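You operate a simulated robot arm through the tools that you are given. There is no shell and no other tool. Be economical: measure what you need, move in short steps, check, and stop when the job is done.

You run a simulated robot arm. Do the job below in one go: nothing can be reset, and whatever is moved stays where it is left.

## Task
Switch the sealer off and fit the full roll from the sealer table.
Fine: it goes on the film spindle; the nearly empty roll goes on the sealer table; clamp the new roll; the other rolls and cores stay where they are. Set down upright: film roll.

Only the result counts: the job must be done as asked and must still hold three seconds after the hand-in. Knocking over, shifting, dropping, spilling or breaking anything else fails it.

## Robot
A 6-joint arm with a two-finger gripper, fixed in place. Base frame: the origin is at the foot of the arm, x ahead of it, y to its left, z up; the work surface is at about z = 720. Units: mm, degrees, N and s.
Its first joint turns from -166.0 to 166.0 degrees. Payload 2.45 kg.
The tool frame sits at the grasp point between the pads (the TCP): z along the fingers, y along the line on which they close. The tips reach 20 mm beyond it. Largest opening 140 mm; the body of the gripper starts 168 mm behind the TCP.
Orientation is that of the tool frame in the base frame, as [roll, pitch, yaw] about the fixed x, y, z axes, in that order (R = Rz(yaw) Ry(pitch) Rx(roll)). With the fingers straight down and closing along the base's y, the tool's x points along the base's -x, its y along +y and its z along -z.

## Interface
- The arm moves only by the tool play_rows. Its argument "rows" is a list that holds one entry, the list of rows, each a list of 6 numbers: the shift along the tool's x, y, z in units of 40 mm (1.0 is 40 mm), then the turn, a rotation vector about the tool's x, y, z in units of 5 degrees (1.0 is 5 degrees). In form: [[[dx, dy, dz, ax, ay, az], ...]]. A call has 1 to 8 rows; each row shifts and turns the commanded pose from where the row before left it, along the tool's axes as they then stand. "jaw" is the closure in counts, from 0 (fully open) to 255 (shut), set as the call begins (left out, the last holds). A call with a number of a shift or a turn outside -1 to 1 is refused whole. Each row takes 0.2 s and may step no farther than 50 mm and 8.6 degrees from the row before; otherwise, or with a gripper value out of range, the whole call is refused. A pose out of reach is approached as far as the arm can. The call stops where the force on the tool passes 40 N (or 10 N more than at its start, if that is more) or the arm is blocked; 0.2 s more then pass. The fingers move at their own pace (about 45 mm/s each) and stop on an object; they squeeze with about 29 N. The grip force told is the motor's: it shows also when the fingers shut on nothing. Time passes only in rows, and 0.2 s behind the last, so rows that do not move let the fingers close. The reply holds the time, the measured pose of the TCP, the force on the tool along the base axes, the opening and the grip force, in the units named above and with some noise, with the torque about the TCP (base axes, N m) and any sound that the robot's microphone picked up.
- Cameras (640 x 400 px; columns grow to the right, rows downward): "scene" is fixed at [400.5, -650.6, 1381.2]; the picture's right is [0.82, 0.57, 0.00], its down [-0.50, 0.72, -0.47] and it looks along [-0.27, 0.39, 0.88] (base axes); focal length 214 px, centre (320, 200). "wrist" rides on the gripper at [78, 11, -209] in the tool frame; the picture's right is [-0.14, 0.99, 0.00], its down [-0.92, -0.13, -0.37] and it looks along [-0.36, -0.05, 0.93] (tool axes); focal length 280 px, centre (320, 200). There is no depth. A picture from a camera that has moved, and an enlarged one, comes with that camera's place and axes in the base frame and with its lens.
- grab_frame(camera): a new picture of that camera. It takes no simulated time.
- zoom(camera, box): a new picture of the part [left, top, right, bottom] of that camera's present view, enlarged. It takes no simulated time.
- finish_job(): hands the job in; it is judged then, once.

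Go step by step. Nothing tells you positions but the pictures and the camera data: compare them with the known pose of the tool, close in by small moves and look again before you grip or let go. The budget is 120 turns and 84 pictures, counting those below and the enlarged ones. Unless the task says otherwise, let go and move clear before handing in, and close with one line.

The tools are called after "Emit:" as a command line: name --argument value ..., lists and objects as JSON in quotes. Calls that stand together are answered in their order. play_rows: Moves the arm, as the interface text tells. Its arguments: {"type":"object","properties":{"rows":{"type":"array"},"jaw":{"type":"number"}},"required":["rows"]} The other tools are called the same way: grab_frame (camera) takes a picture; zoom (camera, box) takes an enlarged picture of a part of a camera's view; finish_job () hands the job in.

At the start:

```text
time_s: 0.0
tool_pos: [793.4, 200.4, 1235.2]
tcp_rot: [-179.9, 0.0, 180.0]
contact_force: [-0.2, 0.1, -0.9]
moment: [0.01, 0.0, 0.02]
grip_width: 140.0
grasp_force: 0.0
```

scene: 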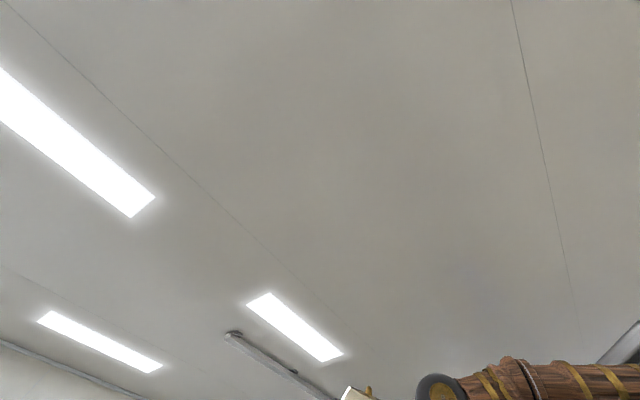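
wrist: 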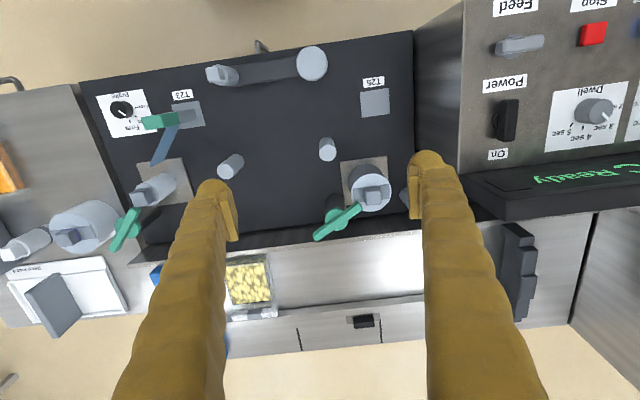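

The scene camera looks at the ceiling, so I will rely on the wrist camera. The machine seems to lie below the gripper, so I am enlarging parts of the view to identify things.

Emit:
zoom --camera "wrist" --box '[0, 20, 240, 340]'

Emit:
zoom --camera "wrist" --box '[400, 0, 640, 240]'

Emit:
zoom --camera "wrist" --box '[200, 20, 420, 260]'

```text
1.25 times, centred on (120, 180) of wrist
camera zoom: at [714.7, 211.7, 1446.1], right [0.14, 0.99, 0.0], down [0.92, -0.13, 0.37], along [0.36, -0.05, -0.93], focal length 350 px, centre (570, 225)
```

zoom: 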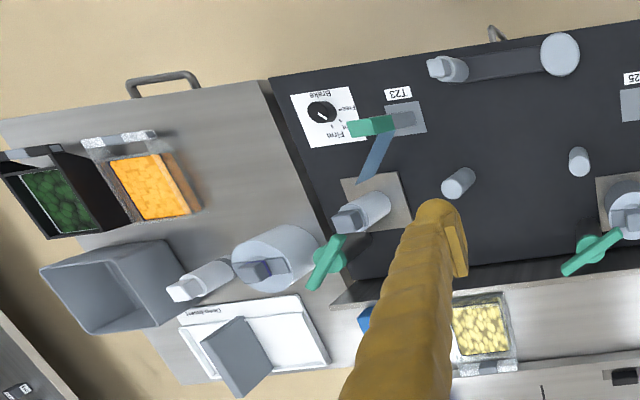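

```text
1.67 times, centred on (520, 120) of wrist
camera zoom: at [714.7, 211.7, 1446.1], right [0.14, 0.99, 0.0], down [0.92, -0.13, 0.37], along [0.36, -0.05, -0.93], focal length 467 px, centre (-13, 333)
```

zoom: 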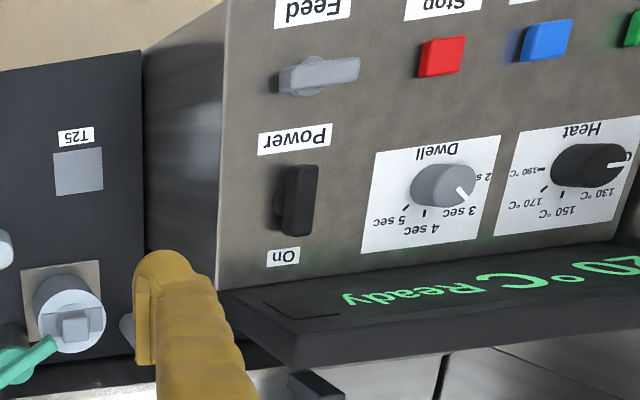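

```text
1.67 times, centred on (310, 140) of wrist
camera zoom: at [714.7, 211.7, 1446.1], right [0.14, 0.99, 0.0], down [0.92, -0.13, 0.37], along [0.36, -0.05, -0.93], focal length 467 px, centre (337, 300)
```

zoom: 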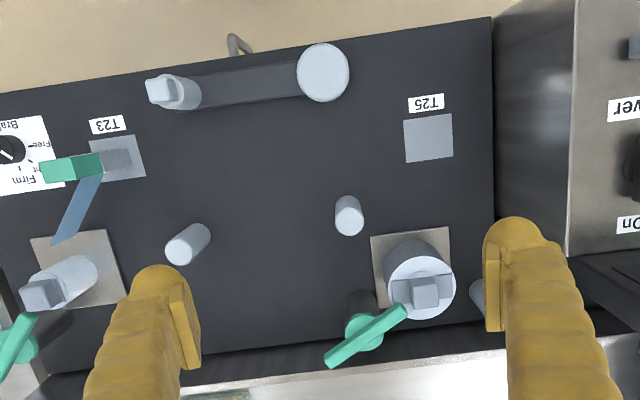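

The deck seems horizontal with upright spindles, and the sealer console is at +y. I will move sideways toward -y and look at the left part.

Emit:
play_rows --rows '[[[0, -1, 0, 0, 0, 0], [0, -1, 0, 0, 0, 0], [0, -1, 0, 0, 0, 0], [0, -1, 0, 0, 0, 0], [0, -1, 0, 0, 0, 0], [0, -1, 0, 0, 0, 0]]]'

Emit:
grab_frame --camera "wrist"

```text
time_s: 1.4
tool_pos: [792.9, -39.0, 1234.9]
tcp_rot: [-179.9, 0.0, 179.9]
contact_force: [-0.3, -0.9, 0.2]
moment: [0.02, -0.01, -0.02]
grip_width: 140.1
grasp_force: 0.1
```

```text
78 pictures are left
camera wrist: at [715.4, -27.4, 1445.7], right [0.14, 0.99, 0.0], down [0.92, -0.13, 0.37], along [0.37, -0.05, -0.93], focal length 280 px, centre (320, 200)
```

wrist: 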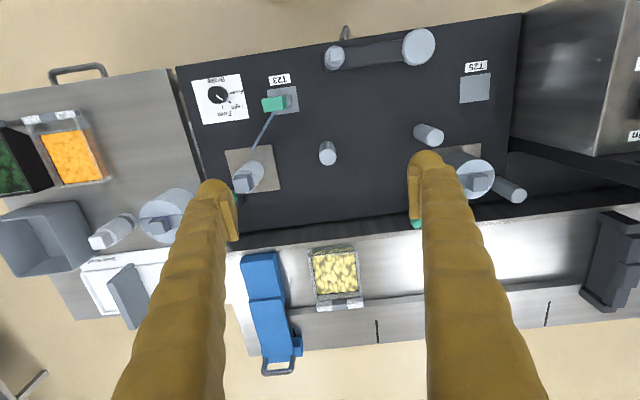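

I see a steel table at left with trays, a roll and a core, and the black deck with two spindle stations. I am enlarging the stations to read them.

Emit:
zoom --camera "wrist" --box '[80, 60, 340, 240]'

Emit:
play_rows --rows '[[[0, -1, 0, 0, 0, 0], [0, -1, 0, 0, 0, 0], [0, -1, 0, 0, 0, 0], [0, -1, 0, 0, 0, 0], [0, -1, 0, 0, 0, 0]]]'

Emit:
grab_frame --camera "wrist"

```text
2.22 times, centred on (210, 150) of wrist
camera zoom: at [715.4, -27.4, 1445.7], right [0.14, 0.99, 0.0], down [0.92, -0.13, 0.37], along [0.37, -0.05, -0.93], focal length 623 px, centre (564, 311)
```

zoom: 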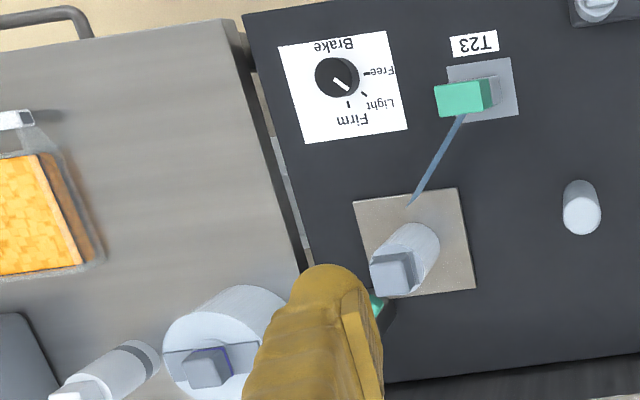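

```text
time_s: 2.6
tool_pos: [793.3, -240.8, 1235.0]
tcp_rot: [180.0, 0.0, -179.9]
contact_force: [-0.2, -0.7, 0.3]
moment: [0.01, -0.03, 0.0]
grip_width: 140.2
grasp_force: 0.0
```

```text
76 pictures are left
camera wrist: at [715.5, -228.7, 1446.2], right [0.14, 0.99, 0.0], down [0.92, -0.13, 0.37], along [0.36, -0.05, -0.93], focal length 280 px, centre (320, 200)
```

wrist: 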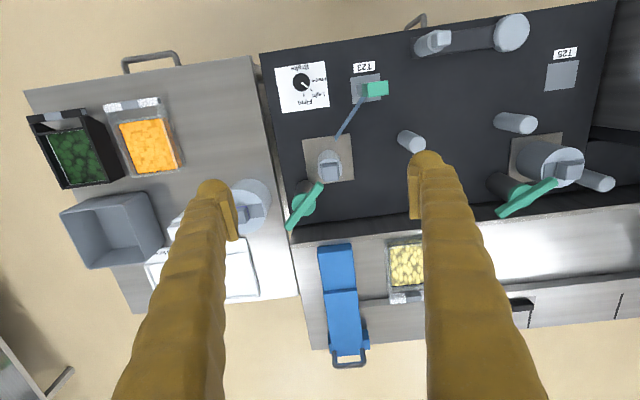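

Two stations show: T23 (thin roll, with film strip to a green clip) and T25 (thicker roll). I will look to the far right around the sealer for other rolls.

Emit:
zoom --camera "wrist" --box '[250, 30, 450, 240]'

Emit:
zoom --camera "wrist" --box '[440, 30, 640, 240]'

Emit:
play_rows --rows '[[[0, 1, 0, 0, 0, 0], [0, 1, 0, 0, 0, 0], [0, 1, 0, 0, 0, 0], [0, 1, 0, 0, 0, 0], [0, 1, 0, 0, 0, 0], [0, 1, 0, 0, 0, 0], [0, 1, 0, 0, 0, 0], [0, 1, 0, 0, 0, 0]]]'

Emit:
play_rows --rows '[[[0.5, 1, 0, 0, 0, 0], [0.5, 1, 0, 0, 0, 0], [0.5, 1, 0, 0, 0, 0], [0.5, 1, 0, 0, 0, 0], [0.5, 1, 0, 0, 0, 0], [0.5, 1, 0, 0, 0, 0], [0.5, 1, 0, 0, 0, 0], [0.5, 1, 0, 0, 0, 0]]]'

Emit:
grab_frame --camera "wrist"

```text
1.90 times, centred on (350, 135) of wrist
camera zoom: at [715.5, -228.7, 1446.2], right [0.14, 0.99, 0.0], down [0.92, -0.13, 0.37], along [0.36, -0.05, -0.93], focal length 534 px, centre (263, 324)
```

zoom: 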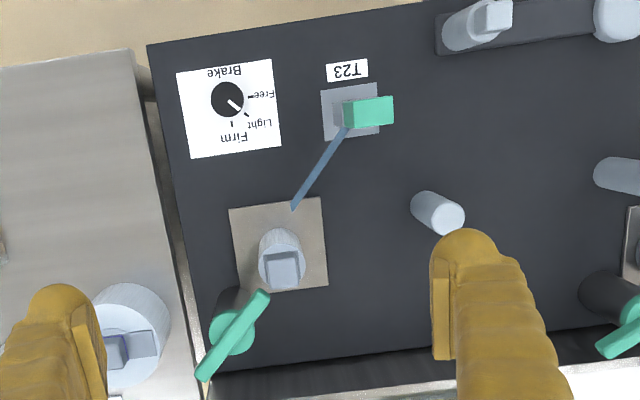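

```text
1.90 times, centred on (540, 135) of wrist
camera zoom: at [715.5, -228.7, 1446.2], right [0.14, 0.99, 0.0], down [0.92, -0.13, 0.37], along [0.36, -0.05, -0.93], focal length 534 px, centre (-99, 324)
```

zoom: 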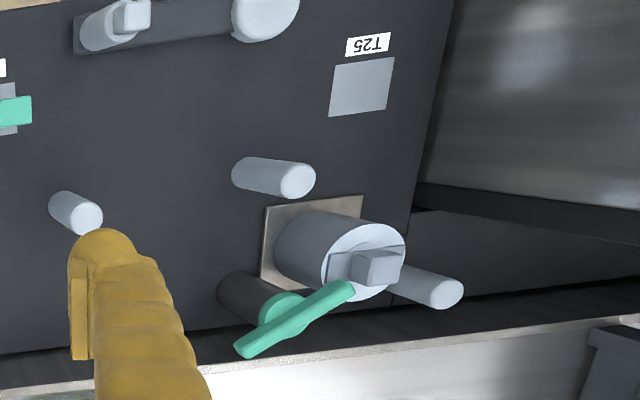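

```text
time_s: 4.4
tool_pos: [793.2, 80.5, 1235.3]
tcp_rot: [-180.0, 0.0, -180.0]
contact_force: [-0.2, 0.1, 0.1]
moment: [-0.03, -0.01, 0.02]
grip_width: 140.3
grasp_force: 0.1
```

```text
time_s: 6.2
tool_pos: [634.9, 398.5, 1236.0]
tcp_rot: [-180.0, 0.1, -180.0]
contact_force: [0.0, 0.1, -0.4]
moment: [-0.01, 0.04, -0.02]
grip_width: 140.1
grasp_force: 0.0
```

```text
73 pictures are left
camera wrist: at [555.9, 411.5, 1445.9], right [0.14, 0.99, 0.0], down [0.92, -0.13, 0.37], along [0.37, -0.05, -0.93], focal length 280 px, centre (320, 200)
```

wrist: 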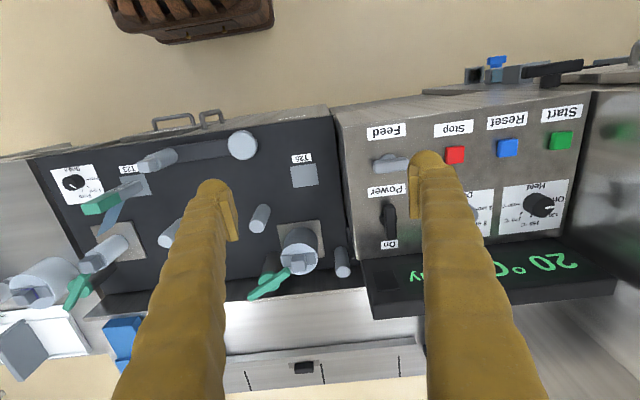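

The sealer console with the Power switch is here. I am enlarging it.

Emit:
zoom --camera "wrist" --box '[330, 80, 640, 320]'

Emit:
play_rows --rows '[[[0, 1, 0, 0, 0, 0], [0, 1, 0, 0, 0, 0], [0, 1, 0, 0, 0, 0], [0, 1, 0, 0, 0, 0], [0, 0, 1, 0, 0, 0], [0, 0, 1, 0, 0, 0], [0, 0, 1, 0, 0, 0]]]'

Emit:
grab_frame --camera "wrist"

```text
1.67 times, centred on (485, 200) of wrist
camera zoom: at [555.9, 411.5, 1445.9], right [0.14, 0.99, 0.0], down [0.92, -0.13, 0.37], along [0.37, -0.05, -0.93], focal length 467 px, centre (45, 200)
```

zoom: 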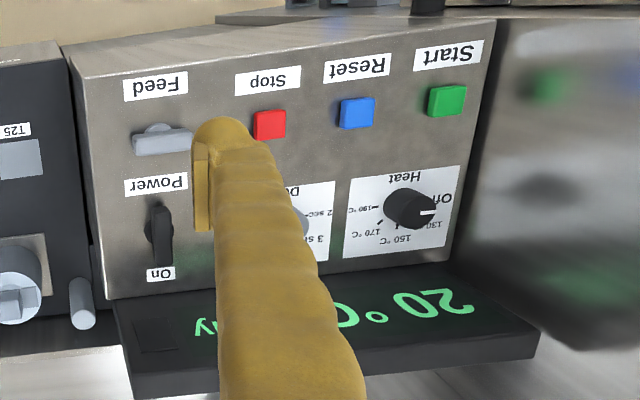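

```text
time_s: 7.8
tool_pos: [632.6, 559.9, 1114.9]
tcp_rot: [180.0, 0.0, 179.9]
contact_force: [0.2, -0.1, 0.0]
moment: [0.02, -0.01, -0.02]
grip_width: 139.9
grasp_force: 0.1
```

```text
71 pictures are left
camera wrist: at [554.6, 571.5, 1326.2], right [0.14, 0.99, 0.0], down [0.92, -0.13, 0.37], along [0.37, -0.05, -0.93], focal length 280 px, centre (320, 200)
```

wrist: 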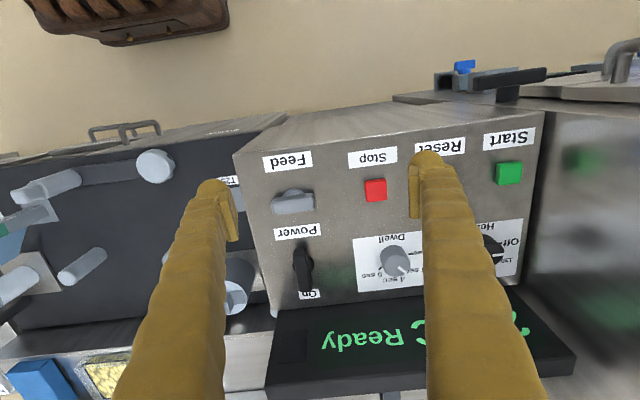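

The console top sits at z≈955 with the Power switch at about (790, 510). Enlarging the switch.

Emit:
zoom --camera "wrist" --box '[240, 140, 400, 310]'

```text
2.35 times, centred on (320, 225) of wrist
camera zoom: at [554.6, 571.5, 1326.2], right [0.14, 0.99, 0.0], down [0.92, -0.13, 0.37], along [0.37, -0.05, -0.93], focal length 660 px, centre (320, 141)
```

zoom: 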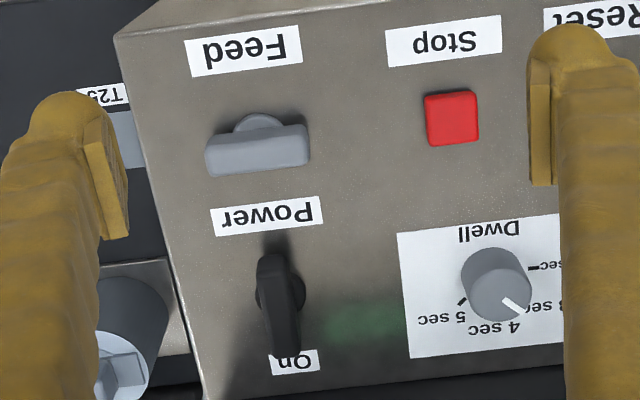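

The Power switch is a rotary bar lying along x toward "On". I will move above it.

Emit:
play_rows --rows '[[[-0.84, -0.24, 0, 0, 0, 0], [-0.84, -0.24, 0, 0, 0, 0], [-0.84, -0.24, 0, 0, 0, 0], [-0.84, -0.24, 0, 0, 0, 0], [-0.84, -0.24, 0, 0, 0, 0]]]'

Emit:
grab_frame --camera "wrist"

```text
time_s: 9.0
tool_pos: [800.0, 512.5, 1115.4]
tcp_rot: [-180.0, 0.0, 180.0]
contact_force: [-1.0, -0.4, 0.0]
moment: [-0.04, -0.03, 0.04]
grip_width: 139.9
grasp_force: 0.1
```

```text
69 pictures are left
camera wrist: at [722.8, 523.6, 1325.9], right [0.14, 0.99, 0.0], down [0.92, -0.13, 0.37], along [0.37, -0.05, -0.93], focal length 280 px, centre (320, 200)
```

wrist: 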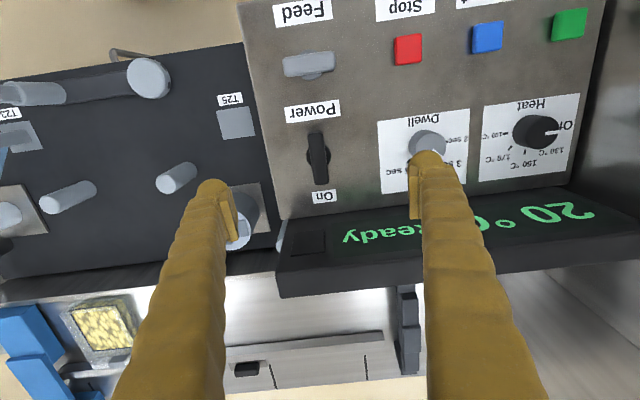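

Bar centre sits near (804, 512); the panel is at z≈955. I pre-close the jaws to about 60 mm and descend to z≈1000.

Emit:
play_rows --rows '[[[-0.1, 0, 0.96, 0, 0, 0], [0, 0, 0.96, 0, 0, 0], [0, 0, 0.96, 0, 0, 0]]]' --jaw 146

Emit:
grab_frame --camera "wrist"

```text
time_s: 9.8
tool_pos: [804.8, 512.5, 999.3]
tcp_rot: [180.0, 0.0, 180.0]
contact_force: [-0.2, 0.4, 0.4]
moment: [0.02, 0.01, 0.02]
grip_width: 69.2
grasp_force: 0.1
```

```text
68 pictures are left
camera wrist: at [726.9, 523.3, 1210.5], right [0.14, 0.99, 0.0], down [0.92, -0.13, 0.37], along [0.37, -0.05, -0.93], focal length 280 px, centre (320, 200)
```

wrist: 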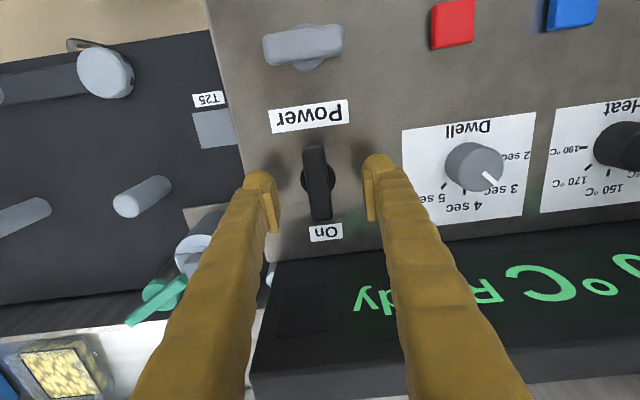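

The bar is between the fingers. I go down about 17 mm more and close on it.

Emit:
play_rows --rows '[[[0, 0, 0.22, 0, 0, 0], [0, 0, 0.2, 0, 0, 0]]]'

Emit:
play_rows --rows '[[[0, 0, 0, 0, 0, 0], [0, 0, 0, 0, 0, 0], [0, 0, 0, 0, 0, 0], [0, 0, 0, 0, 0, 0]]]' --jaw 255

Emit:
grab_frame --camera "wrist"

```text
time_s: 10.4
tool_pos: [805.6, 512.1, 983.0]
tcp_rot: [180.0, 0.0, -180.0]
contact_force: [0.2, 0.2, 0.1]
moment: [0.01, -0.02, 0.0]
grip_width: 59.9
grasp_force: 0.0
```

```text
time_s: 11.4
tool_pos: [804.2, 510.0, 983.5]
tcp_rot: [-179.9, -0.1, 180.0]
contact_force: [-5.1, -33.8, 0.9]
moment: [-0.34, 0.04, 0.03]
grip_width: 18.9
grasp_force: 37.1
```

```text
67 pictures are left
camera wrist: at [727.4, 522.0, 1193.9], right [0.14, 0.99, 0.0], down [0.92, -0.13, 0.37], along [0.36, -0.05, -0.93], focal length 280 px, centre (320, 200)
```

wrist: 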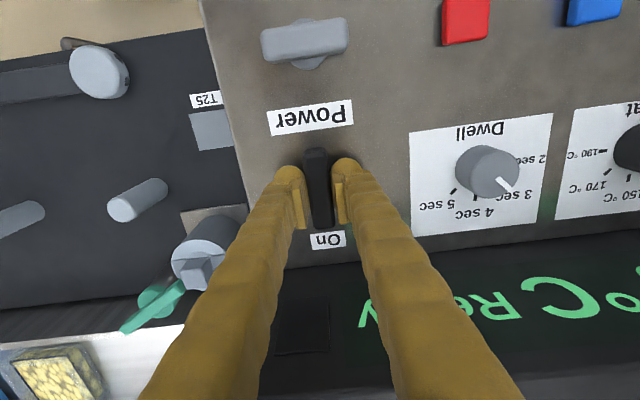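

Gripped (18.9 mm), with a slight sideways offset, which I correct. Then I try a small turn.

Emit:
play_rows --rows '[[[0, -0.07, 0, 0, 0, 0], [0, 0, 0, 0, 0, 0]]]'

Emit:
play_rows --rows '[[[0, 0, 0, 0, 0, 1], [0, 0, 0, 0, 0, 1], [0, 0, 0, 0, 0, 1]]]'

```text
time_s: 12.0
tool_pos: [805.5, 510.2, 984.0]
tcp_rot: [179.9, 0.0, -179.9]
contact_force: [5.3, -2.1, -7.9]
moment: [-0.03, -0.08, 0.0]
grip_width: 19.2
grasp_force: 44.0
```

```text
time_s: 12.8
tool_pos: [805.7, 509.5, 982.4]
tcp_rot: [-180.0, 0.1, 165.1]
contact_force: [10.6, 11.4, -10.3]
moment: [0.11, -0.04, -0.01]
grip_width: 19.0
grasp_force: 44.6
```

The turn went easily; checking whether the bar turned along.

Emit:
zoom --camera "wrist" --box '[220, 60, 420, 270]'

```text
1.90 times, centred on (320, 165) of wrist
camera zoom: at [732.5, 541.1, 1193.8], right [0.39, 0.92, 0.0], down [0.86, -0.36, 0.37], along [0.34, -0.14, -0.93], focal length 534 px, centre (320, 267)
```

zoom: 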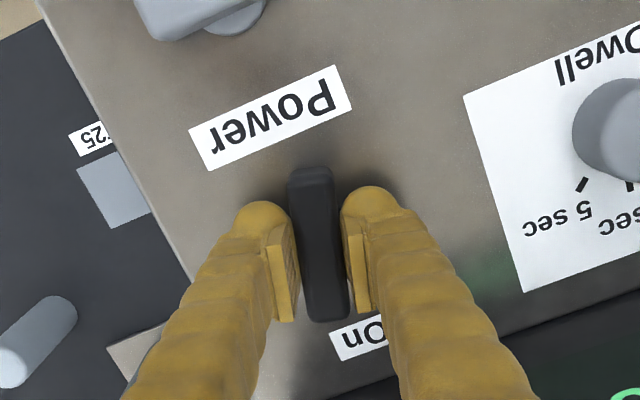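

It turns with the gripper. I continue to 90° in total.

Emit:
play_rows --rows '[[[0, 0, 0, 0, 0, 1], [0, 0, 0, 0, 0, 1], [0, 0, 0, 0, 0, 1], [0, 0, 0, 0, 0, 1], [0, 0, 0, 0, 0, 1], [0, 0, 0, 0, 0, 1], [0, 0, 0, 0, 0, 1], [0, 0, 0, 0, 0, 1]]]'

Emit:
play_rows --rows '[[[0, 0, 0, 0, 0, 1], [0, 0, 0, 0, 0, 1], [0, 0, 0, 0, 0, 1], [0, 0, 0, 0, 0, 1], [0, 0, 0, 0, 0, 1], [0, 0, 0, 0, 0, 1], [0, 0, 0, 0, 0, 1]]]'

Emit:
grab_frame --camera "wrist"

```text
time_s: 14.6
tool_pos: [805.3, 509.2, 983.3]
tcp_rot: [-179.9, 0.0, 124.9]
contact_force: [17.4, 25.0, -9.6]
moment: [0.11, -0.27, 0.04]
grip_width: 19.1
grasp_force: 43.9
```

```text
time_s: 16.2
tool_pos: [805.7, 509.6, 983.0]
tcp_rot: [180.0, -0.1, 89.9]
contact_force: [23.9, 24.4, -2.7]
moment: [0.39, -0.28, 0.07]
grip_width: 19.1
grasp_force: 44.3
```

```text
65 pictures are left
camera wrist: at [816.1, 588.6, 1194.0], right [0.99, -0.14, 0.0], down [-0.13, -0.92, 0.37], along [-0.05, -0.36, -0.93], focal length 280 px, centre (320, 200)
```

wrist: 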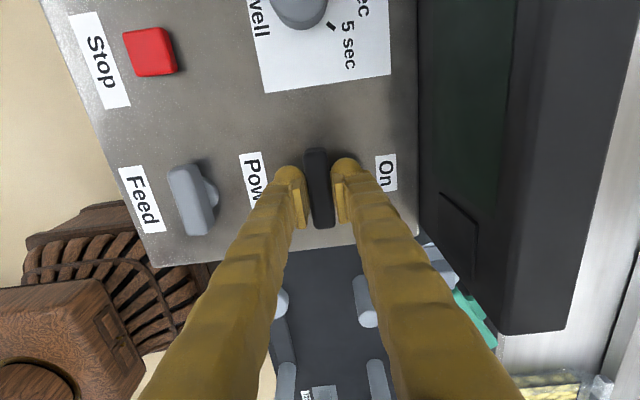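

The display seems to have gone dark. I release, rise and check.

Emit:
play_rows --rows '[[[0, 0, 0, 0, 0, 0], [0, 0, 0, 0, 0, 0], [0, 0, 0, 0, 0, 0], [0, 0, -1, 0, 0, 0], [0, 0, -1, 0, 0, 0], [0, 0, -1, 0, 0, 0], [0, 0, -1, 0, 0, 0]]]' --jaw 180

Emit:
grab_frame --camera "wrist"

```text
time_s: 17.8
tool_pos: [804.7, 510.2, 1141.9]
tcp_rot: [180.0, 0.1, 90.1]
contact_force: [-0.3, 0.6, 0.0]
moment: [-0.03, 0.04, 0.0]
grip_width: 41.2
grasp_force: 0.1
```

```text
64 pictures are left
camera wrist: at [816.1, 588.3, 1353.5], right [0.99, -0.14, 0.0], down [-0.13, -0.92, 0.37], along [-0.05, -0.37, -0.93], focal length 280 px, centre (320, 200)
```

wrist: 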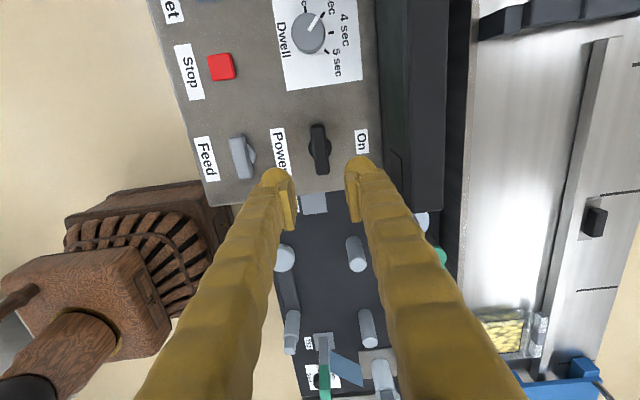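

The sealer is off. Now I go over the deck to study the T23 station.

Emit:
play_rows --rows '[[[-1, 0, 0, 0, 0, 0], [-1, 0, 0, 0, 0, 0], [-1, 0, 0, 0, 0, 0], [-1, 0, 0, 0, 0, 0], [-1, 0, 0, 0, 0, 0], [-1, 0, 0, 0, 0, 0], [-1, 0, 0, 0, 0, 0], [-1, 0, 0, 0, 0, 0]]]'

Emit:
play_rows --rows '[[[-1, 0, 0, 0, 0, 0], [-1, 0, 0, 0, 0, 0], [-1, 0, 0, 0, 0, 0], [-1, 0, 0, 0, 0, 0], [-1, 0, 0, 0, 0, 0], [-1, 0, 0, 0, 0, 0]]]'

Emit:
grab_frame --camera "wrist"

```text
time_s: 19.6
tool_pos: [803.0, 188.8, 1142.6]
tcp_rot: [-179.9, -0.1, 89.9]
contact_force: [0.4, -0.4, -0.5]
moment: [0.0, 0.01, -0.02]
grip_width: 41.2
grasp_force: 0.0
```

```text
time_s: 21.0
tool_pos: [804.7, -51.1, 1143.8]
tcp_rot: [179.9, 0.0, 90.0]
contact_force: [-0.6, -0.1, -0.3]
moment: [0.02, -0.01, 0.01]
grip_width: 41.4
grasp_force: 0.0
```

```text
63 pictures are left
camera wrist: at [815.2, 27.8, 1354.6], right [0.99, -0.14, 0.0], down [-0.13, -0.92, 0.37], along [-0.05, -0.37, -0.93], focal length 280 px, centre (320, 200)
```

wrist: 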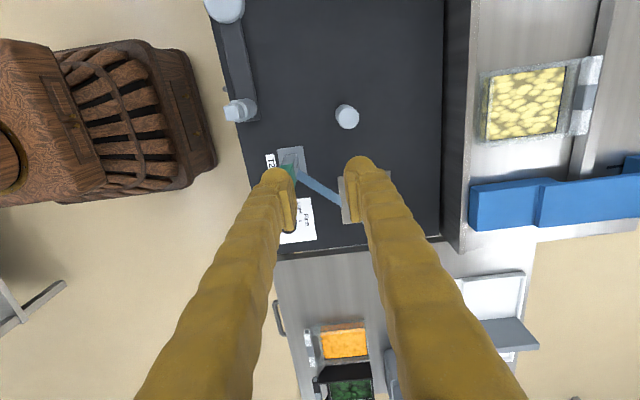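

I rotate back to the original yaw to see the station unobstructed.

Emit:
play_rows --rows '[[[0, 0, 0, 0, 0, -1], [0, 0, 0, 0, 0, -1], [0, 0, 0, 0, 0, -1], [0, 0, 0, 0, 0, -1], [0, 0, 0, 0, 0, -1], [0, 0, 0, 0, 0, -1], [0, 0, 0, 0, 0, -1], [0, 0, 0, 0, 0, -1]]]' --jaw 0

Emit:
play_rows --rows '[[[0, 0, 0, 0, 0, -1], [0, 0, 0, 0, 0, -1], [0, 0, 0, 0, 0, -1], [0, 0, 0, 0, 0, -1], [0, 0, 0, 0, 0, -1], [0, 0, 0, 0, 0, -1], [0, 0, 0, 0, 0, -1], [0, 0, 0, 0, 0, -1]]]'

Emit:
play_rows --rows '[[[0, -1, 0, 0, 0, -1], [0, -1, 0, 0, 0, -1], [0, -1, 0, 0, 0, 0], [0, -1, 0, 0, 0, 0]]]'

Emit:
grab_frame --camera "wrist"

```text
time_s: 22.8
tool_pos: [803.3, -50.1, 1143.5]
tcp_rot: [-180.0, 0.0, 130.1]
contact_force: [-0.2, -1.0, 0.0]
moment: [-0.01, 0.0, 0.02]
grip_width: 139.9
grasp_force: 0.1
```

```text
time_s: 24.6
tool_pos: [805.3, -50.4, 1142.8]
tcp_rot: [180.0, 0.1, 170.1]
contact_force: [0.8, 0.5, 0.3]
moment: [0.01, 0.01, 0.01]
grip_width: 139.9
grasp_force: 0.0
```

```text
time_s: 25.6
tool_pos: [793.7, -210.6, 1143.6]
tcp_rot: [180.0, 0.0, -179.9]
contact_force: [-0.4, 0.3, -0.1]
moment: [0.01, 0.02, 0.01]
grip_width: 139.8
grasp_force: 0.0
```

```text
62 pictures are left
camera wrist: at [716.4, -200.2, 1354.8], right [0.14, 0.99, 0.0], down [0.92, -0.13, 0.37], along [0.36, -0.05, -0.93], focal length 280 px, centre (320, 200)
```

wrist: 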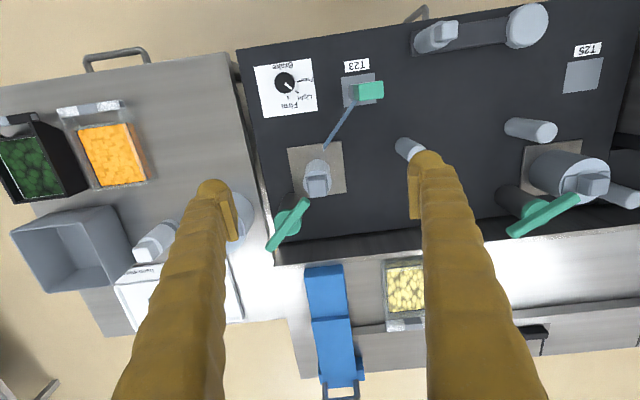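

Closer view of the T23 station now; enlarging.

Emit:
zoom --camera "wrist" --box '[230, 70, 420, 260]'

Emit:
zoom --camera "wrist" --box '[0, 90, 250, 330]'

```text
2.11 times, centred on (325, 165) of wrist
camera zoom: at [716.4, -200.2, 1354.8], right [0.14, 0.99, 0.0], down [0.92, -0.13, 0.37], along [0.36, -0.05, -0.93], focal length 590 px, centre (310, 274)
```

zoom: 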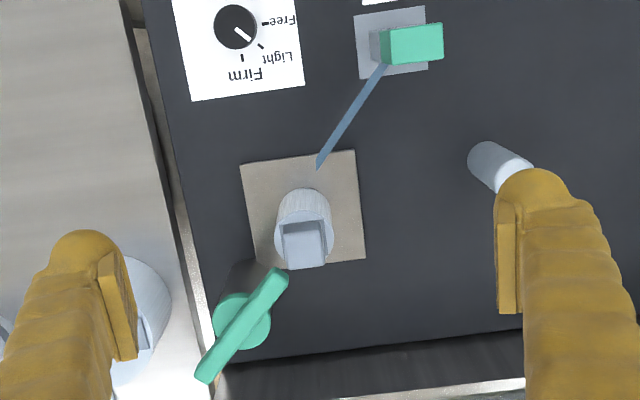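

```text
1.67 times, centred on (125, 210) of wrist
camera zoom: at [716.4, -200.2, 1354.8], right [0.14, 0.99, 0.0], down [0.92, -0.13, 0.37], along [0.36, -0.05, -0.93], focal length 467 px, centre (645, 183)
```

zoom: 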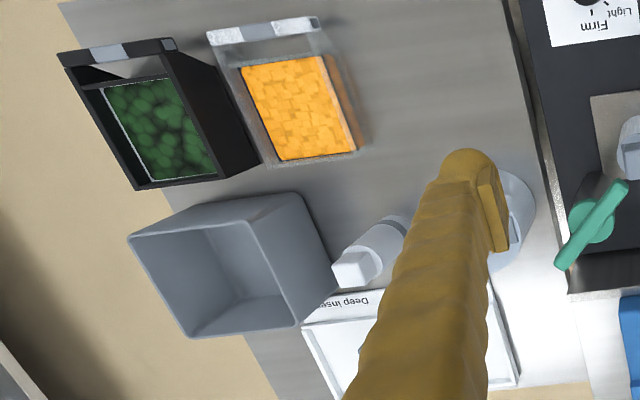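

T23 spindle axis is near (885, -230), roll top about z 820. I will take an oblique view by tilting the tool forward from a retreated position.

Emit:
play_rows --rows '[[[0.6, -0.12, 0.85, 0, 0, 0], [0.6, -0.12, 0.85, 0, 0, 0], [0.6, -0.12, 0.85, 0, 0, 0], [0.6, -0.12, 0.85, 0, 0, 0]]]'

Emit:
play_rows --rows '[[[0, 0, 0, 0, -1, 0], [0, 0, 0, 0, -1, 0], [0, 0, 0, 0, -1, 0], [0, 0, 0, 0, -1, 0], [0, 0, 0, 0, -1, 0], [0, 0, 0, 0, -1, 0], [0, 0, 0, 0, -1, 0], [0, 0, 0, 0, -1, 0]]]'

Emit:
grab_frame --camera "wrist"

```text
time_s: 26.6
tool_pos: [697.7, -230.4, 1007.4]
tcp_rot: [180.0, 0.0, -179.9]
contact_force: [-0.3, 0.1, -0.2]
moment: [0.02, 0.01, 0.01]
grip_width: 139.9
grasp_force: 0.1
```

```text
time_s: 28.4
tool_pos: [697.9, -229.7, 1006.9]
tcp_rot: [180.0, 40.0, 180.0]
contact_force: [-0.2, 0.5, 0.4]
moment: [0.03, 0.02, 0.0]
grip_width: 140.2
grasp_force: 0.0
```

```text
59 pictures are left
camera wrist: at [504.1, -217.6, 1118.5], right [0.11, 0.99, 0.09], down [0.47, -0.13, 0.87], along [0.88, -0.05, -0.48], focal length 280 px, centre (320, 200)
```

wrist: 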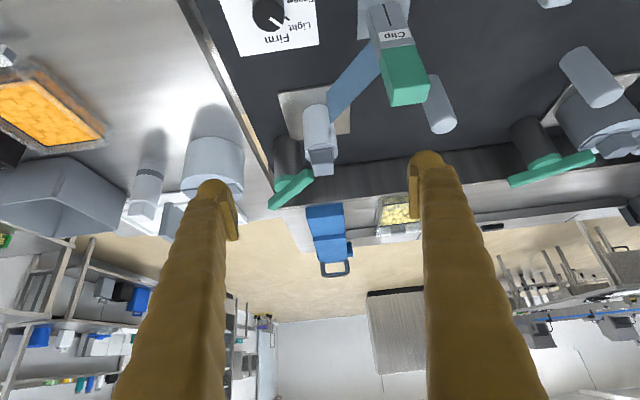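

The picture is upside down but informative: the green block is marked "Clip" and a film strip stands between it and the T23 roll. Enlarging.

Emit:
zoom --camera "wrist" --box '[250, 0, 470, 220]'

Emit:
zoom --camera "wrist" --box '[470, 20, 640, 220]'

Emit:
zoom --camera "wrist" --box '[80, 90, 330, 250]'

```text
1.82 times, centred on (360, 110) of wrist
camera zoom: at [504.1, -217.6, 1118.5], right [0.11, 0.99, 0.09], down [0.47, -0.13, 0.87], along [0.88, -0.05, -0.48], focal length 510 px, centre (247, 364)
```

zoom: 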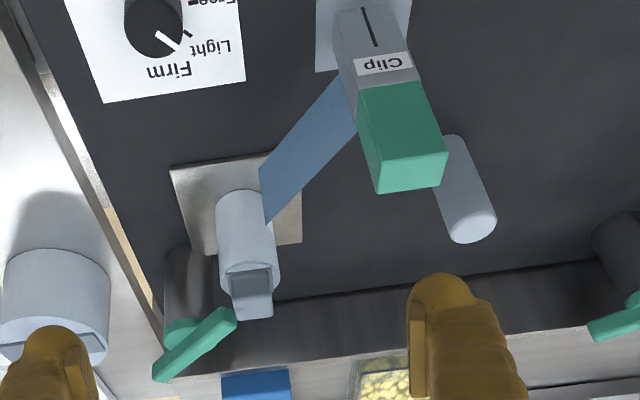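

```text
2.00 times, centred on (555, 120) of wrist
camera zoom: at [504.1, -217.6, 1118.5], right [0.11, 0.99, 0.09], down [0.47, -0.13, 0.87], along [0.88, -0.05, -0.48], focal length 561 px, centre (-150, 360)
```

zoom: 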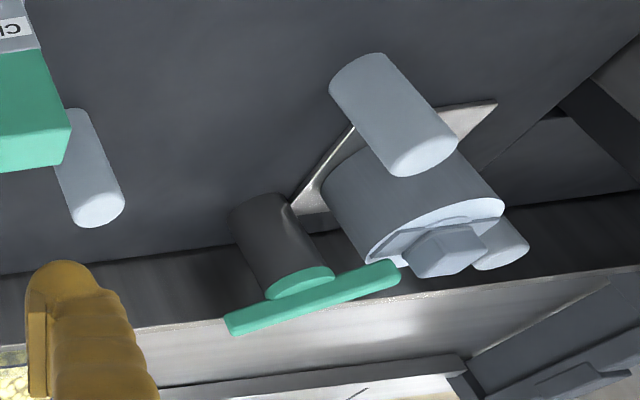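

```text
2.50 times, centred on (205, 170) of wrist
camera zoom: at [504.1, -217.6, 1118.5], right [0.11, 0.99, 0.09], down [0.47, -0.13, 0.87], along [0.88, -0.05, -0.48], focal length 701 px, centre (608, 275)
```

zoom: 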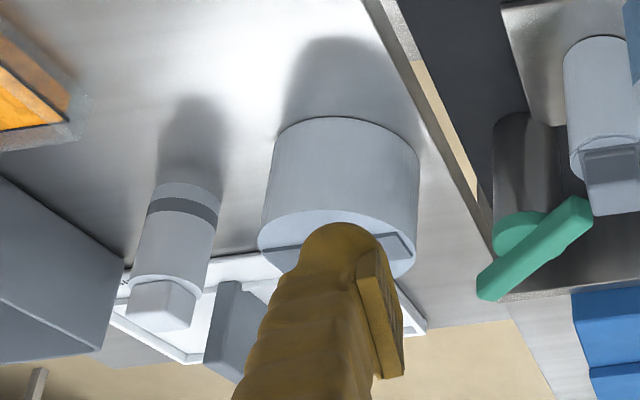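

The T23 spindle holds the thin roll with film running to a tall "Clip" post at about (726, -120). I look at the clip closer, moving sideways to see it from the other side.

Emit:
play_rows --rows '[[[0, 0.9, -0.4, 0, 0, 0], [0, 0.9, -0.4, 0, 0, 0], [0, 0.9, -0.4, 0, 0, 0], [0, 0.9, -0.4, 0, 0, 0]]]'

Emit:
zoom --camera "wrist" --box '[200, 0, 440, 200]'

```text
time_s: 29.4
tool_pos: [656.1, -84.3, 1056.0]
tcp_rot: [-180.0, 40.0, 180.0]
contact_force: [-0.4, 0.2, -0.4]
moment: [0.03, -0.02, -0.01]
grip_width: 140.2
grasp_force: 0.2
```

```text
2.00 times, centred on (320, 100) of wrist
camera zoom: at [462.6, -72.9, 1167.4], right [0.11, 0.99, 0.09], down [0.47, -0.13, 0.87], along [0.88, -0.05, -0.48], focal length 561 px, centre (320, 400)
```

zoom: 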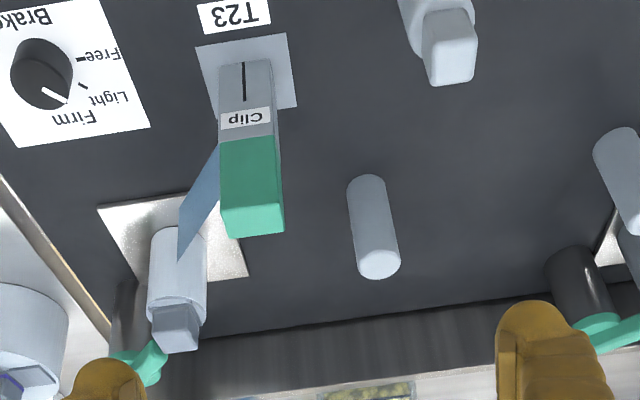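

The clamp levers are symmetric bars at z≈840 (T23's pivot about (960, -303)); the bar currently points at the spindle, so the full roll needs it swung aside first. I straighten the tool and go above the lever, turned to match it.

Emit:
play_rows --rows '[[[0, 0, 0, 0, 1, 0], [0, 0, 0, 0, 1, 0], [0, 0, 0, 0, 1, 0], [0, 0, 0, 0, 1, 0], [0, 0, 0, 0, 1, 0], [0, 0, 0, 0, 1, 0], [0, 0, 0, 0, 1, 0], [0, 0, 0, 0, 1, 0]]]'

Emit:
play_rows --rows '[[[-0.86, -0.6, 0, 0, 0, 0], [-0.86, -0.6, 0, 0, 0, 0], [-0.86, -0.6, 0, 0, 0, 0], [-0.86, -0.6, 0, 0, 0, 0], [-0.86, -0.6, 0, 0, 0, 0], [-0.86, -0.6, 0, 0, 0, 0], [-0.86, -0.6, 0, 0, 0, 0], [-0.86, -0.6, 0, 0, 0, 0]]]'

Emit:
play_rows --rows '[[[0, 0, 0, 0, 0, 1], [0, 0, 0, 0, 0, 1], [0, 0, 0, 0, 0, 1], [0, 0, 0, 0, 0, 1], [0, 0, 0, 0, 0, 1], [0, 0, 0, 0, 0, 1], [0, 0, 0, 0, 0, 1], [0, 0, 0, 0, 0, 1]]]'

Emit:
play_rows --rows '[[[0, 0, 0, 0, 0, 1], [0, 0, 0.8, 0, 0, 0], [0, 0, 0.8, 0, 0, 0]]]'

Emit:
grab_frame --camera "wrist"

```text
time_s: 31.2
tool_pos: [656.4, -85.1, 1055.7]
tcp_rot: [180.0, -0.1, 179.9]
contact_force: [0.3, -0.1, 0.1]
moment: [-0.01, -0.04, 0.02]
grip_width: 139.9
grasp_force: 0.1
```

```text
time_s: 33.0
tool_pos: [932.0, -276.8, 1056.6]
tcp_rot: [180.0, 0.1, 180.0]
contact_force: [0.4, 0.0, 1.6]
moment: [0.0, -0.06, 0.03]
grip_width: 139.7
grasp_force: 0.1
```

```text
time_s: 34.8
tool_pos: [932.3, -277.3, 1057.0]
tcp_rot: [-179.9, 0.1, 140.0]
contact_force: [0.3, -0.6, 0.0]
moment: [0.02, -0.01, 0.0]
grip_width: 140.2
grasp_force: 0.1
```

```text
time_s: 35.6
tool_pos: [930.7, -277.0, 992.5]
tcp_rot: [179.9, 0.0, 135.0]
contact_force: [-0.1, 0.0, 0.6]
moment: [-0.03, 0.0, 0.01]
grip_width: 139.9
grasp_force: 0.1
```

```text
54 pictures are left
camera wrist: at [884.5, -213.2, 1203.1], right [0.8, 0.6, 0.0], down [0.56, -0.74, 0.37], along [0.22, -0.29, -0.93], focal length 280 px, centre (320, 200)
```

wrist: 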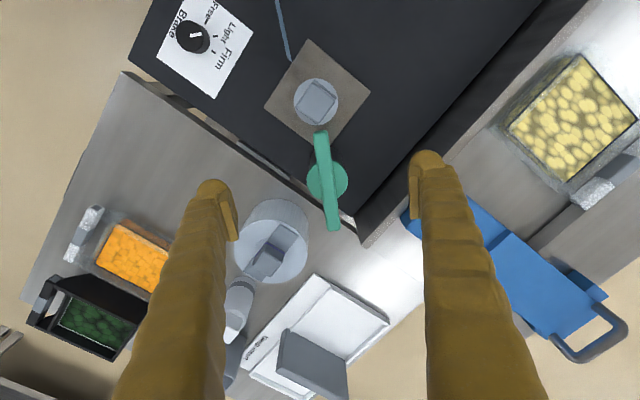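

The lever and pivot are clear: pivot ≈ (961, -298), bar at 135°. I pre-close the jaws and descend beside it.

Emit:
play_rows --rows '[[[0.24, 0.14, 0, 0, 0, 0], [0, 0, 1, 0, 0, 0], [0, 0, 1, 0, 0, 0], [0, 0, 0.9, 0, 0, 0], [0, 0, 0, 0, 0, 0]]]' --jaw 160

Emit:
grab_frame --camera "wrist"

```text
time_s: 36.8
tool_pos: [928.8, -264.8, 876.0]
tcp_rot: [-180.0, 0.0, 135.0]
contact_force: [-0.3, -0.1, -1.1]
moment: [0.03, 0.05, 0.02]
grip_width: 52.0
grasp_force: 0.1
```

```text
53 pictures are left
camera wrist: at [881.6, -202.7, 1086.9], right [0.8, 0.6, 0.0], down [0.56, -0.74, 0.37], along [0.22, -0.29, -0.93], focal length 280 px, centre (320, 200)
```

wrist: 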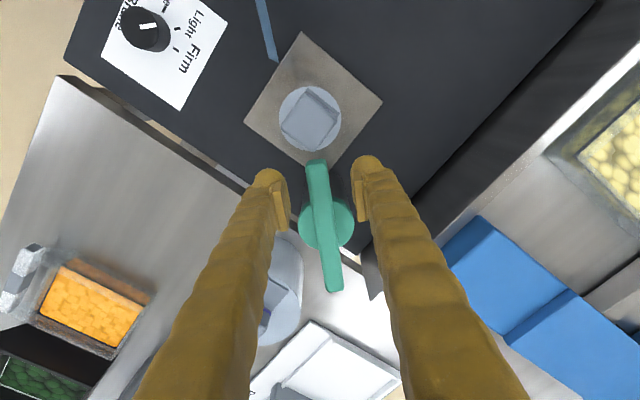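

Aligned well. I lower to z≈846 and close on the bar.

Emit:
play_rows --rows '[[[0, 0, 0.75, 0, 0, 0], [0, 0, 0, 0, 0, 0]]]'

Emit:
play_rows --rows '[[[0, 0, 0, 0, 0, 0], [0, 0, 0, 0, 0, 0], [0, 0, 0, 0, 0, 0]]]' --jaw 255

```text
time_s: 37.4
tool_pos: [928.0, -266.3, 846.2]
tcp_rot: [179.9, -0.1, 134.9]
contact_force: [-0.8, 0.3, -0.6]
moment: [0.01, 0.01, -0.02]
grip_width: 52.2
grasp_force: 0.1
```

```text
time_s: 38.2
tool_pos: [927.7, -266.4, 845.3]
tcp_rot: [-180.0, 0.0, 135.0]
contact_force: [-12.6, -10.4, 0.4]
moment: [-0.08, 0.14, -0.03]
grip_width: 19.4
grasp_force: 29.6
```

Gripped. I swing it a little about the pivot to feel which way it goes.

Emit:
play_rows --rows '[[[-0.004, -0.1, 0, 0, 0, -1], [-0.004, -0.1, 0, 0, 0, -1], [-0.004, -0.1, 0, 0, 0, -1]]]'

```text
time_s: 39.0
tool_pos: [920.8, -275.9, 845.8]
tcp_rot: [-180.0, -0.2, 150.0]
contact_force: [-34.5, -6.5, 6.2]
moment: [0.08, 0.51, -1.18]
grip_width: 19.4
grasp_force: 44.4
```

There is noticeable resistance; checking whether the lever moved.

Emit:
grab_frame --camera "wrist"

```text
52 pictures are left
camera wrist: at [859.4, -227.1, 1057.1], right [0.61, 0.79, 0.0], down [0.73, -0.57, 0.37], along [0.29, -0.23, -0.93], focal length 280 px, centre (320, 200)
```

wrist: 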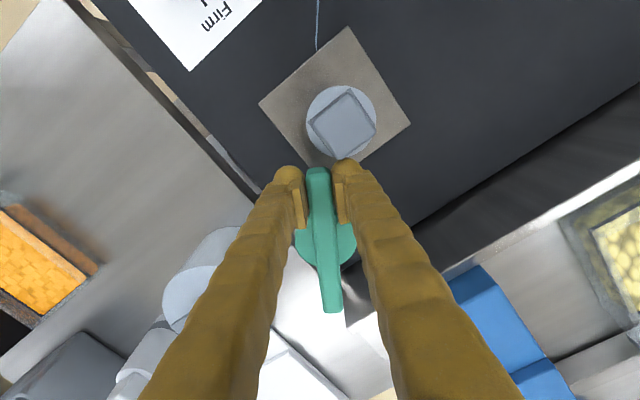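

The lever turns with the gripper. Continuing.

Emit:
play_rows --rows '[[[0.02, -0.1, 0, 0, 0, -1], [0.01, -0.1, 0, 0, 0, -1], [-0.004, -0.1, 0, 0, 0, -1], [-0.004, -0.1, 0, 0, 0, -1]]]'

```text
time_s: 40.0
tool_pos: [914.3, -290.1, 846.7]
tcp_rot: [-180.0, -0.1, 170.0]
contact_force: [-22.6, -23.9, -3.0]
moment: [-0.25, 0.16, -1.39]
grip_width: 20.0
grasp_force: 44.9
```

Emit:
play_rows --rows '[[[-0.004, -0.1, 0, 0, 0, -1], [-0.004, -0.1, 0, 0, 0, -1], [-0.004, -0.1, 0, 0, 0, -1], [-0.004, -0.1, 0, 0, 0, -1]]]'

Emit:
grab_frame --camera "wrist"

```text
time_s: 40.9
tool_pos: [914.5, -304.9, 846.7]
tcp_rot: [-179.9, 0.0, -174.3]
contact_force: [4.6, -20.9, -4.7]
moment: [-0.24, -0.15, -1.1]
grip_width: 20.0
grasp_force: 44.7
stopped in row 4: the force on the tool passed its limit at 44 N (the readings are from after the stop); the commanded pose is now the measured one
```

```text
51 pictures are left
camera wrist: at [836.0, -301.6, 1057.0], right [0.04, 1.0, 0.0], down [0.93, -0.03, 0.37], along [0.37, -0.02, -0.93], focal length 280 px, centre (320, 200)
```

wrist: 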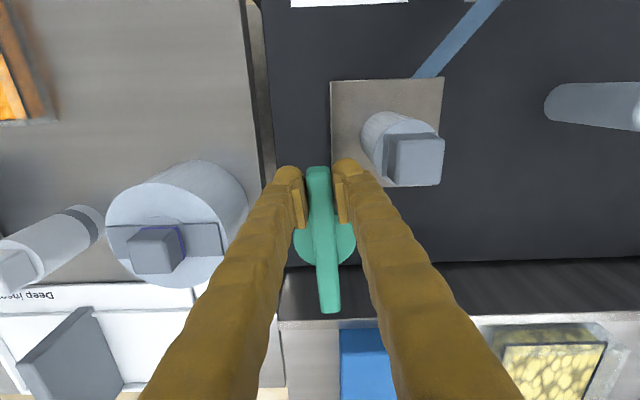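

Lever is at about 51° of swing; the stop was from a slight arc mismatch. I relieve it and continue.

Emit:
play_rows --rows '[[[0, -0.05, 0, 0, 0, 0], [0, -0.105, 0, 0, 0, -1], [0, -0.105, 0, 0, 0, -1], [0, -0.11, 0, 0, 0, -1]]]'

Emit:
play_rows --rows '[[[0, -0.03, 0, 0, 0, 0], [0, -0.11, 0, 0, 0, -1], [0, -0.11, 0, 0, 0, -1], [0, -0.11, 0, 0, 0, -1]]]'

```text
time_s: 41.9
tool_pos: [918.0, -318.2, 845.6]
tcp_rot: [179.9, -0.2, -159.1]
contact_force: [0.5, -18.4, 6.0]
moment: [-0.25, 0.28, -0.88]
grip_width: 19.2
grasp_force: 44.4
```

```text
time_s: 42.9
tool_pos: [924.1, -331.2, 845.0]
tcp_rot: [-179.9, 0.0, -144.1]
contact_force: [17.2, -10.4, 5.6]
moment: [-0.12, -0.15, -0.88]
grip_width: 19.4
grasp_force: 43.9
```

Emit:
play_rows --rows '[[[0, -0.11, 0, 0, 0, -1], [0, -0.11, 0, 0, 0, -0.8]]]'

Emit:
play_rows --rows '[[[0, 0, 0, 0, 0, 0], [0, 0, 0, 0, 0, 0], [0, 0, 0, 0, 0, 0], [0, 0, -1, 0, 0, 0], [0, 0, -1, 0, 0, 0], [0, 0, -1, 0, 0, 0], [0, 0, -1, 0, 0, 0]]]' --jaw 180

Emit:
grab_frame --camera "wrist"

```text
time_s: 43.5
tool_pos: [928.6, -337.2, 846.6]
tcp_rot: [180.0, 0.0, -135.0]
contact_force: [14.9, -1.4, 5.0]
moment: [0.0, -0.15, -0.42]
grip_width: 19.3
grasp_force: 44.2
```

```text
time_s: 45.1
tool_pos: [929.5, -338.6, 1004.8]
tcp_rot: [179.9, -0.1, -135.2]
contact_force: [-0.3, -0.6, -1.1]
moment: [-0.01, -0.02, 0.01]
grip_width: 41.2
grasp_force: 0.1
```

```text
50 pictures are left
camera wrist: at [866.7, -385.0, 1216.2], right [-0.6, 0.8, 0.0], down [0.74, 0.56, 0.37], along [0.29, 0.22, -0.93], focal length 280 px, centre (320, 200)
```

wrist: 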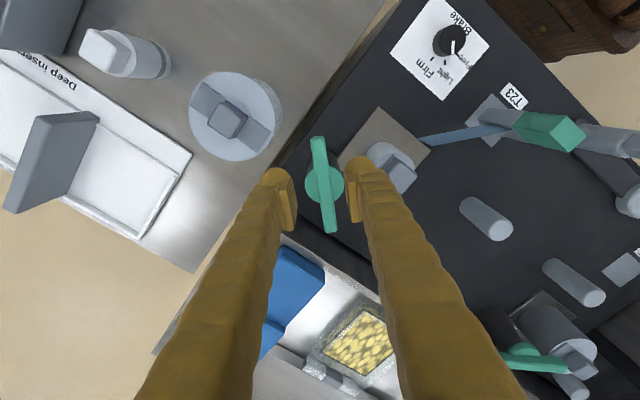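

The lever is swung open. Enlarging the film and clip from this side.

Emit:
zoom --camera "wrist" --box '[330, 70, 600, 230]'

```text
2.37 times, centred on (465, 150) of wrist
camera zoom: at [866.7, -385.0, 1216.2], right [-0.6, 0.8, 0.0], down [0.74, 0.56, 0.37], along [0.29, 0.22, -0.93], focal length 665 px, centre (-24, 318)
```

zoom: 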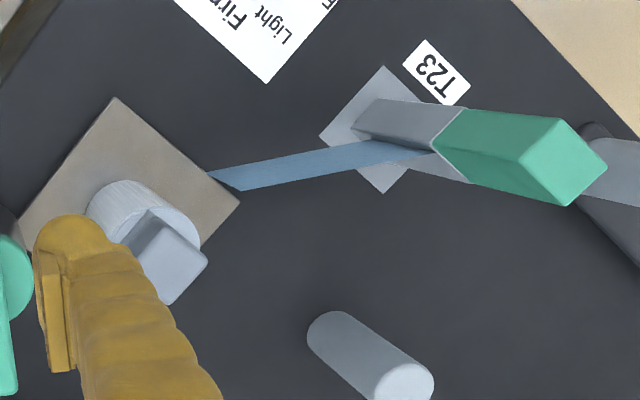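

The film strip is a separate stub held in the clip and does not touch the thin roll, so the roll can just be lifted. I turn to yaw 180 and go above the thin roll.

Emit:
play_rows --rows '[[[0, 0, 0, 0, 0, 1], [0, 0, 0, 0, 0, 1], [0, 0, 0, 0, 0, 1], [0, 0, 0, 0, 0, 1], [0, 0, 0, 0, 0, 1], [0, 0, 0, 0, 0, 1], [0, 0, 0, 0, 0, 1], [0, 0, 0, 0, 0, 1]]]' --jaw 110

Emit:
play_rows --rows '[[[0, 0, 0, 0, 0, 1], [0.37, 0.9, 0, 0, 0, 0], [0.37, 0.9, 0, 0, 0, 0], [0.37, 0.9, 0, 0, 0, 0], [0, 0, 1, 0, 0, 0], [0, 0, 0.5, 0, 0, 0]]]'

Emit:
grab_frame --camera "wrist"

```text
time_s: 46.9
tool_pos: [928.4, -338.5, 1005.1]
tcp_rot: [-180.0, -0.1, -175.3]
contact_force: [-0.3, 0.2, -1.0]
moment: [-0.01, -0.02, -0.02]
grip_width: 79.6
grasp_force: 0.0
```

```text
time_s: 48.3
tool_pos: [885.7, -230.9, 945.5]
tcp_rot: [-180.0, -0.1, 179.8]
contact_force: [-0.3, 0.2, 0.5]
moment: [-0.04, 0.03, 0.0]
grip_width: 79.6
grasp_force: 0.0
```

```text
48 pictures are left
camera wrist: at [807.7, -218.1, 1157.5], right [0.14, 0.99, 0.0], down [0.92, -0.13, 0.37], along [0.36, -0.05, -0.93], focal length 280 px, centre (320, 200)
```

wrist: 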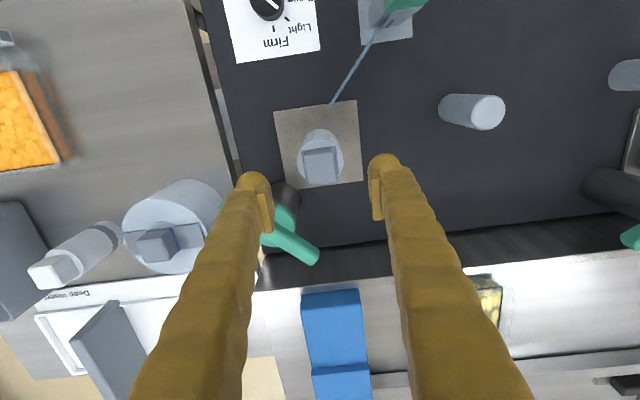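

Aligned over the thin roll's square block. Descending to grip it.

Emit:
play_rows --rows '[[[0, 0.03, 0.9, 0, 0, 0], [0, 0, 0.8, 0, 0, 0], [0, 0, 0.75, 0, 0, 0]]]'

Emit:
play_rows --rows '[[[0, 0, 0, 0, 0, 0], [0, 0, 0, 0, 0, 0], [0, 0, 0, 0, 0, 0], [0, 0, 0, 0, 0, 0]]]' --jaw 255

Emit:
grab_frame --camera "wrist"

```text
time_s: 49.1
tool_pos: [883.7, -228.4, 848.4]
tcp_rot: [180.0, -0.1, 179.8]
contact_force: [-0.2, 0.2, 0.6]
moment: [0.03, -0.01, 0.0]
grip_width: 79.6
grasp_force: 0.1
```

```text
time_s: 50.1
tool_pos: [883.6, -229.3, 848.4]
tcp_rot: [-179.9, -0.1, 179.8]
contact_force: [0.4, 1.0, 0.0]
moment: [0.01, -0.07, 0.01]
grip_width: 34.8
grasp_force: 29.1
```

```text
47 pictures are left
camera wrist: at [806.4, -217.9, 1059.4], right [0.14, 0.99, 0.0], down [0.92, -0.13, 0.37], along [0.36, -0.05, -0.93], focal length 280 px, centre (320, 200)
```

wrist: 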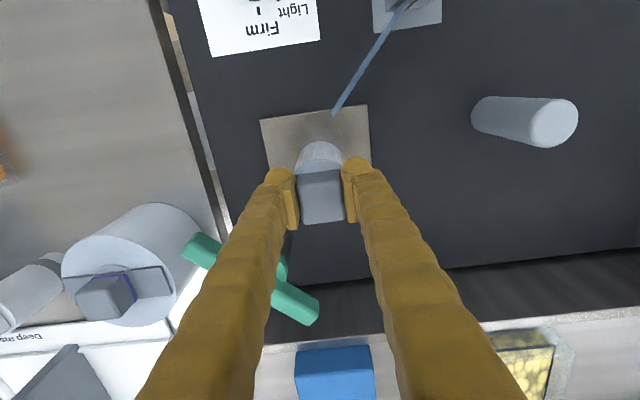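

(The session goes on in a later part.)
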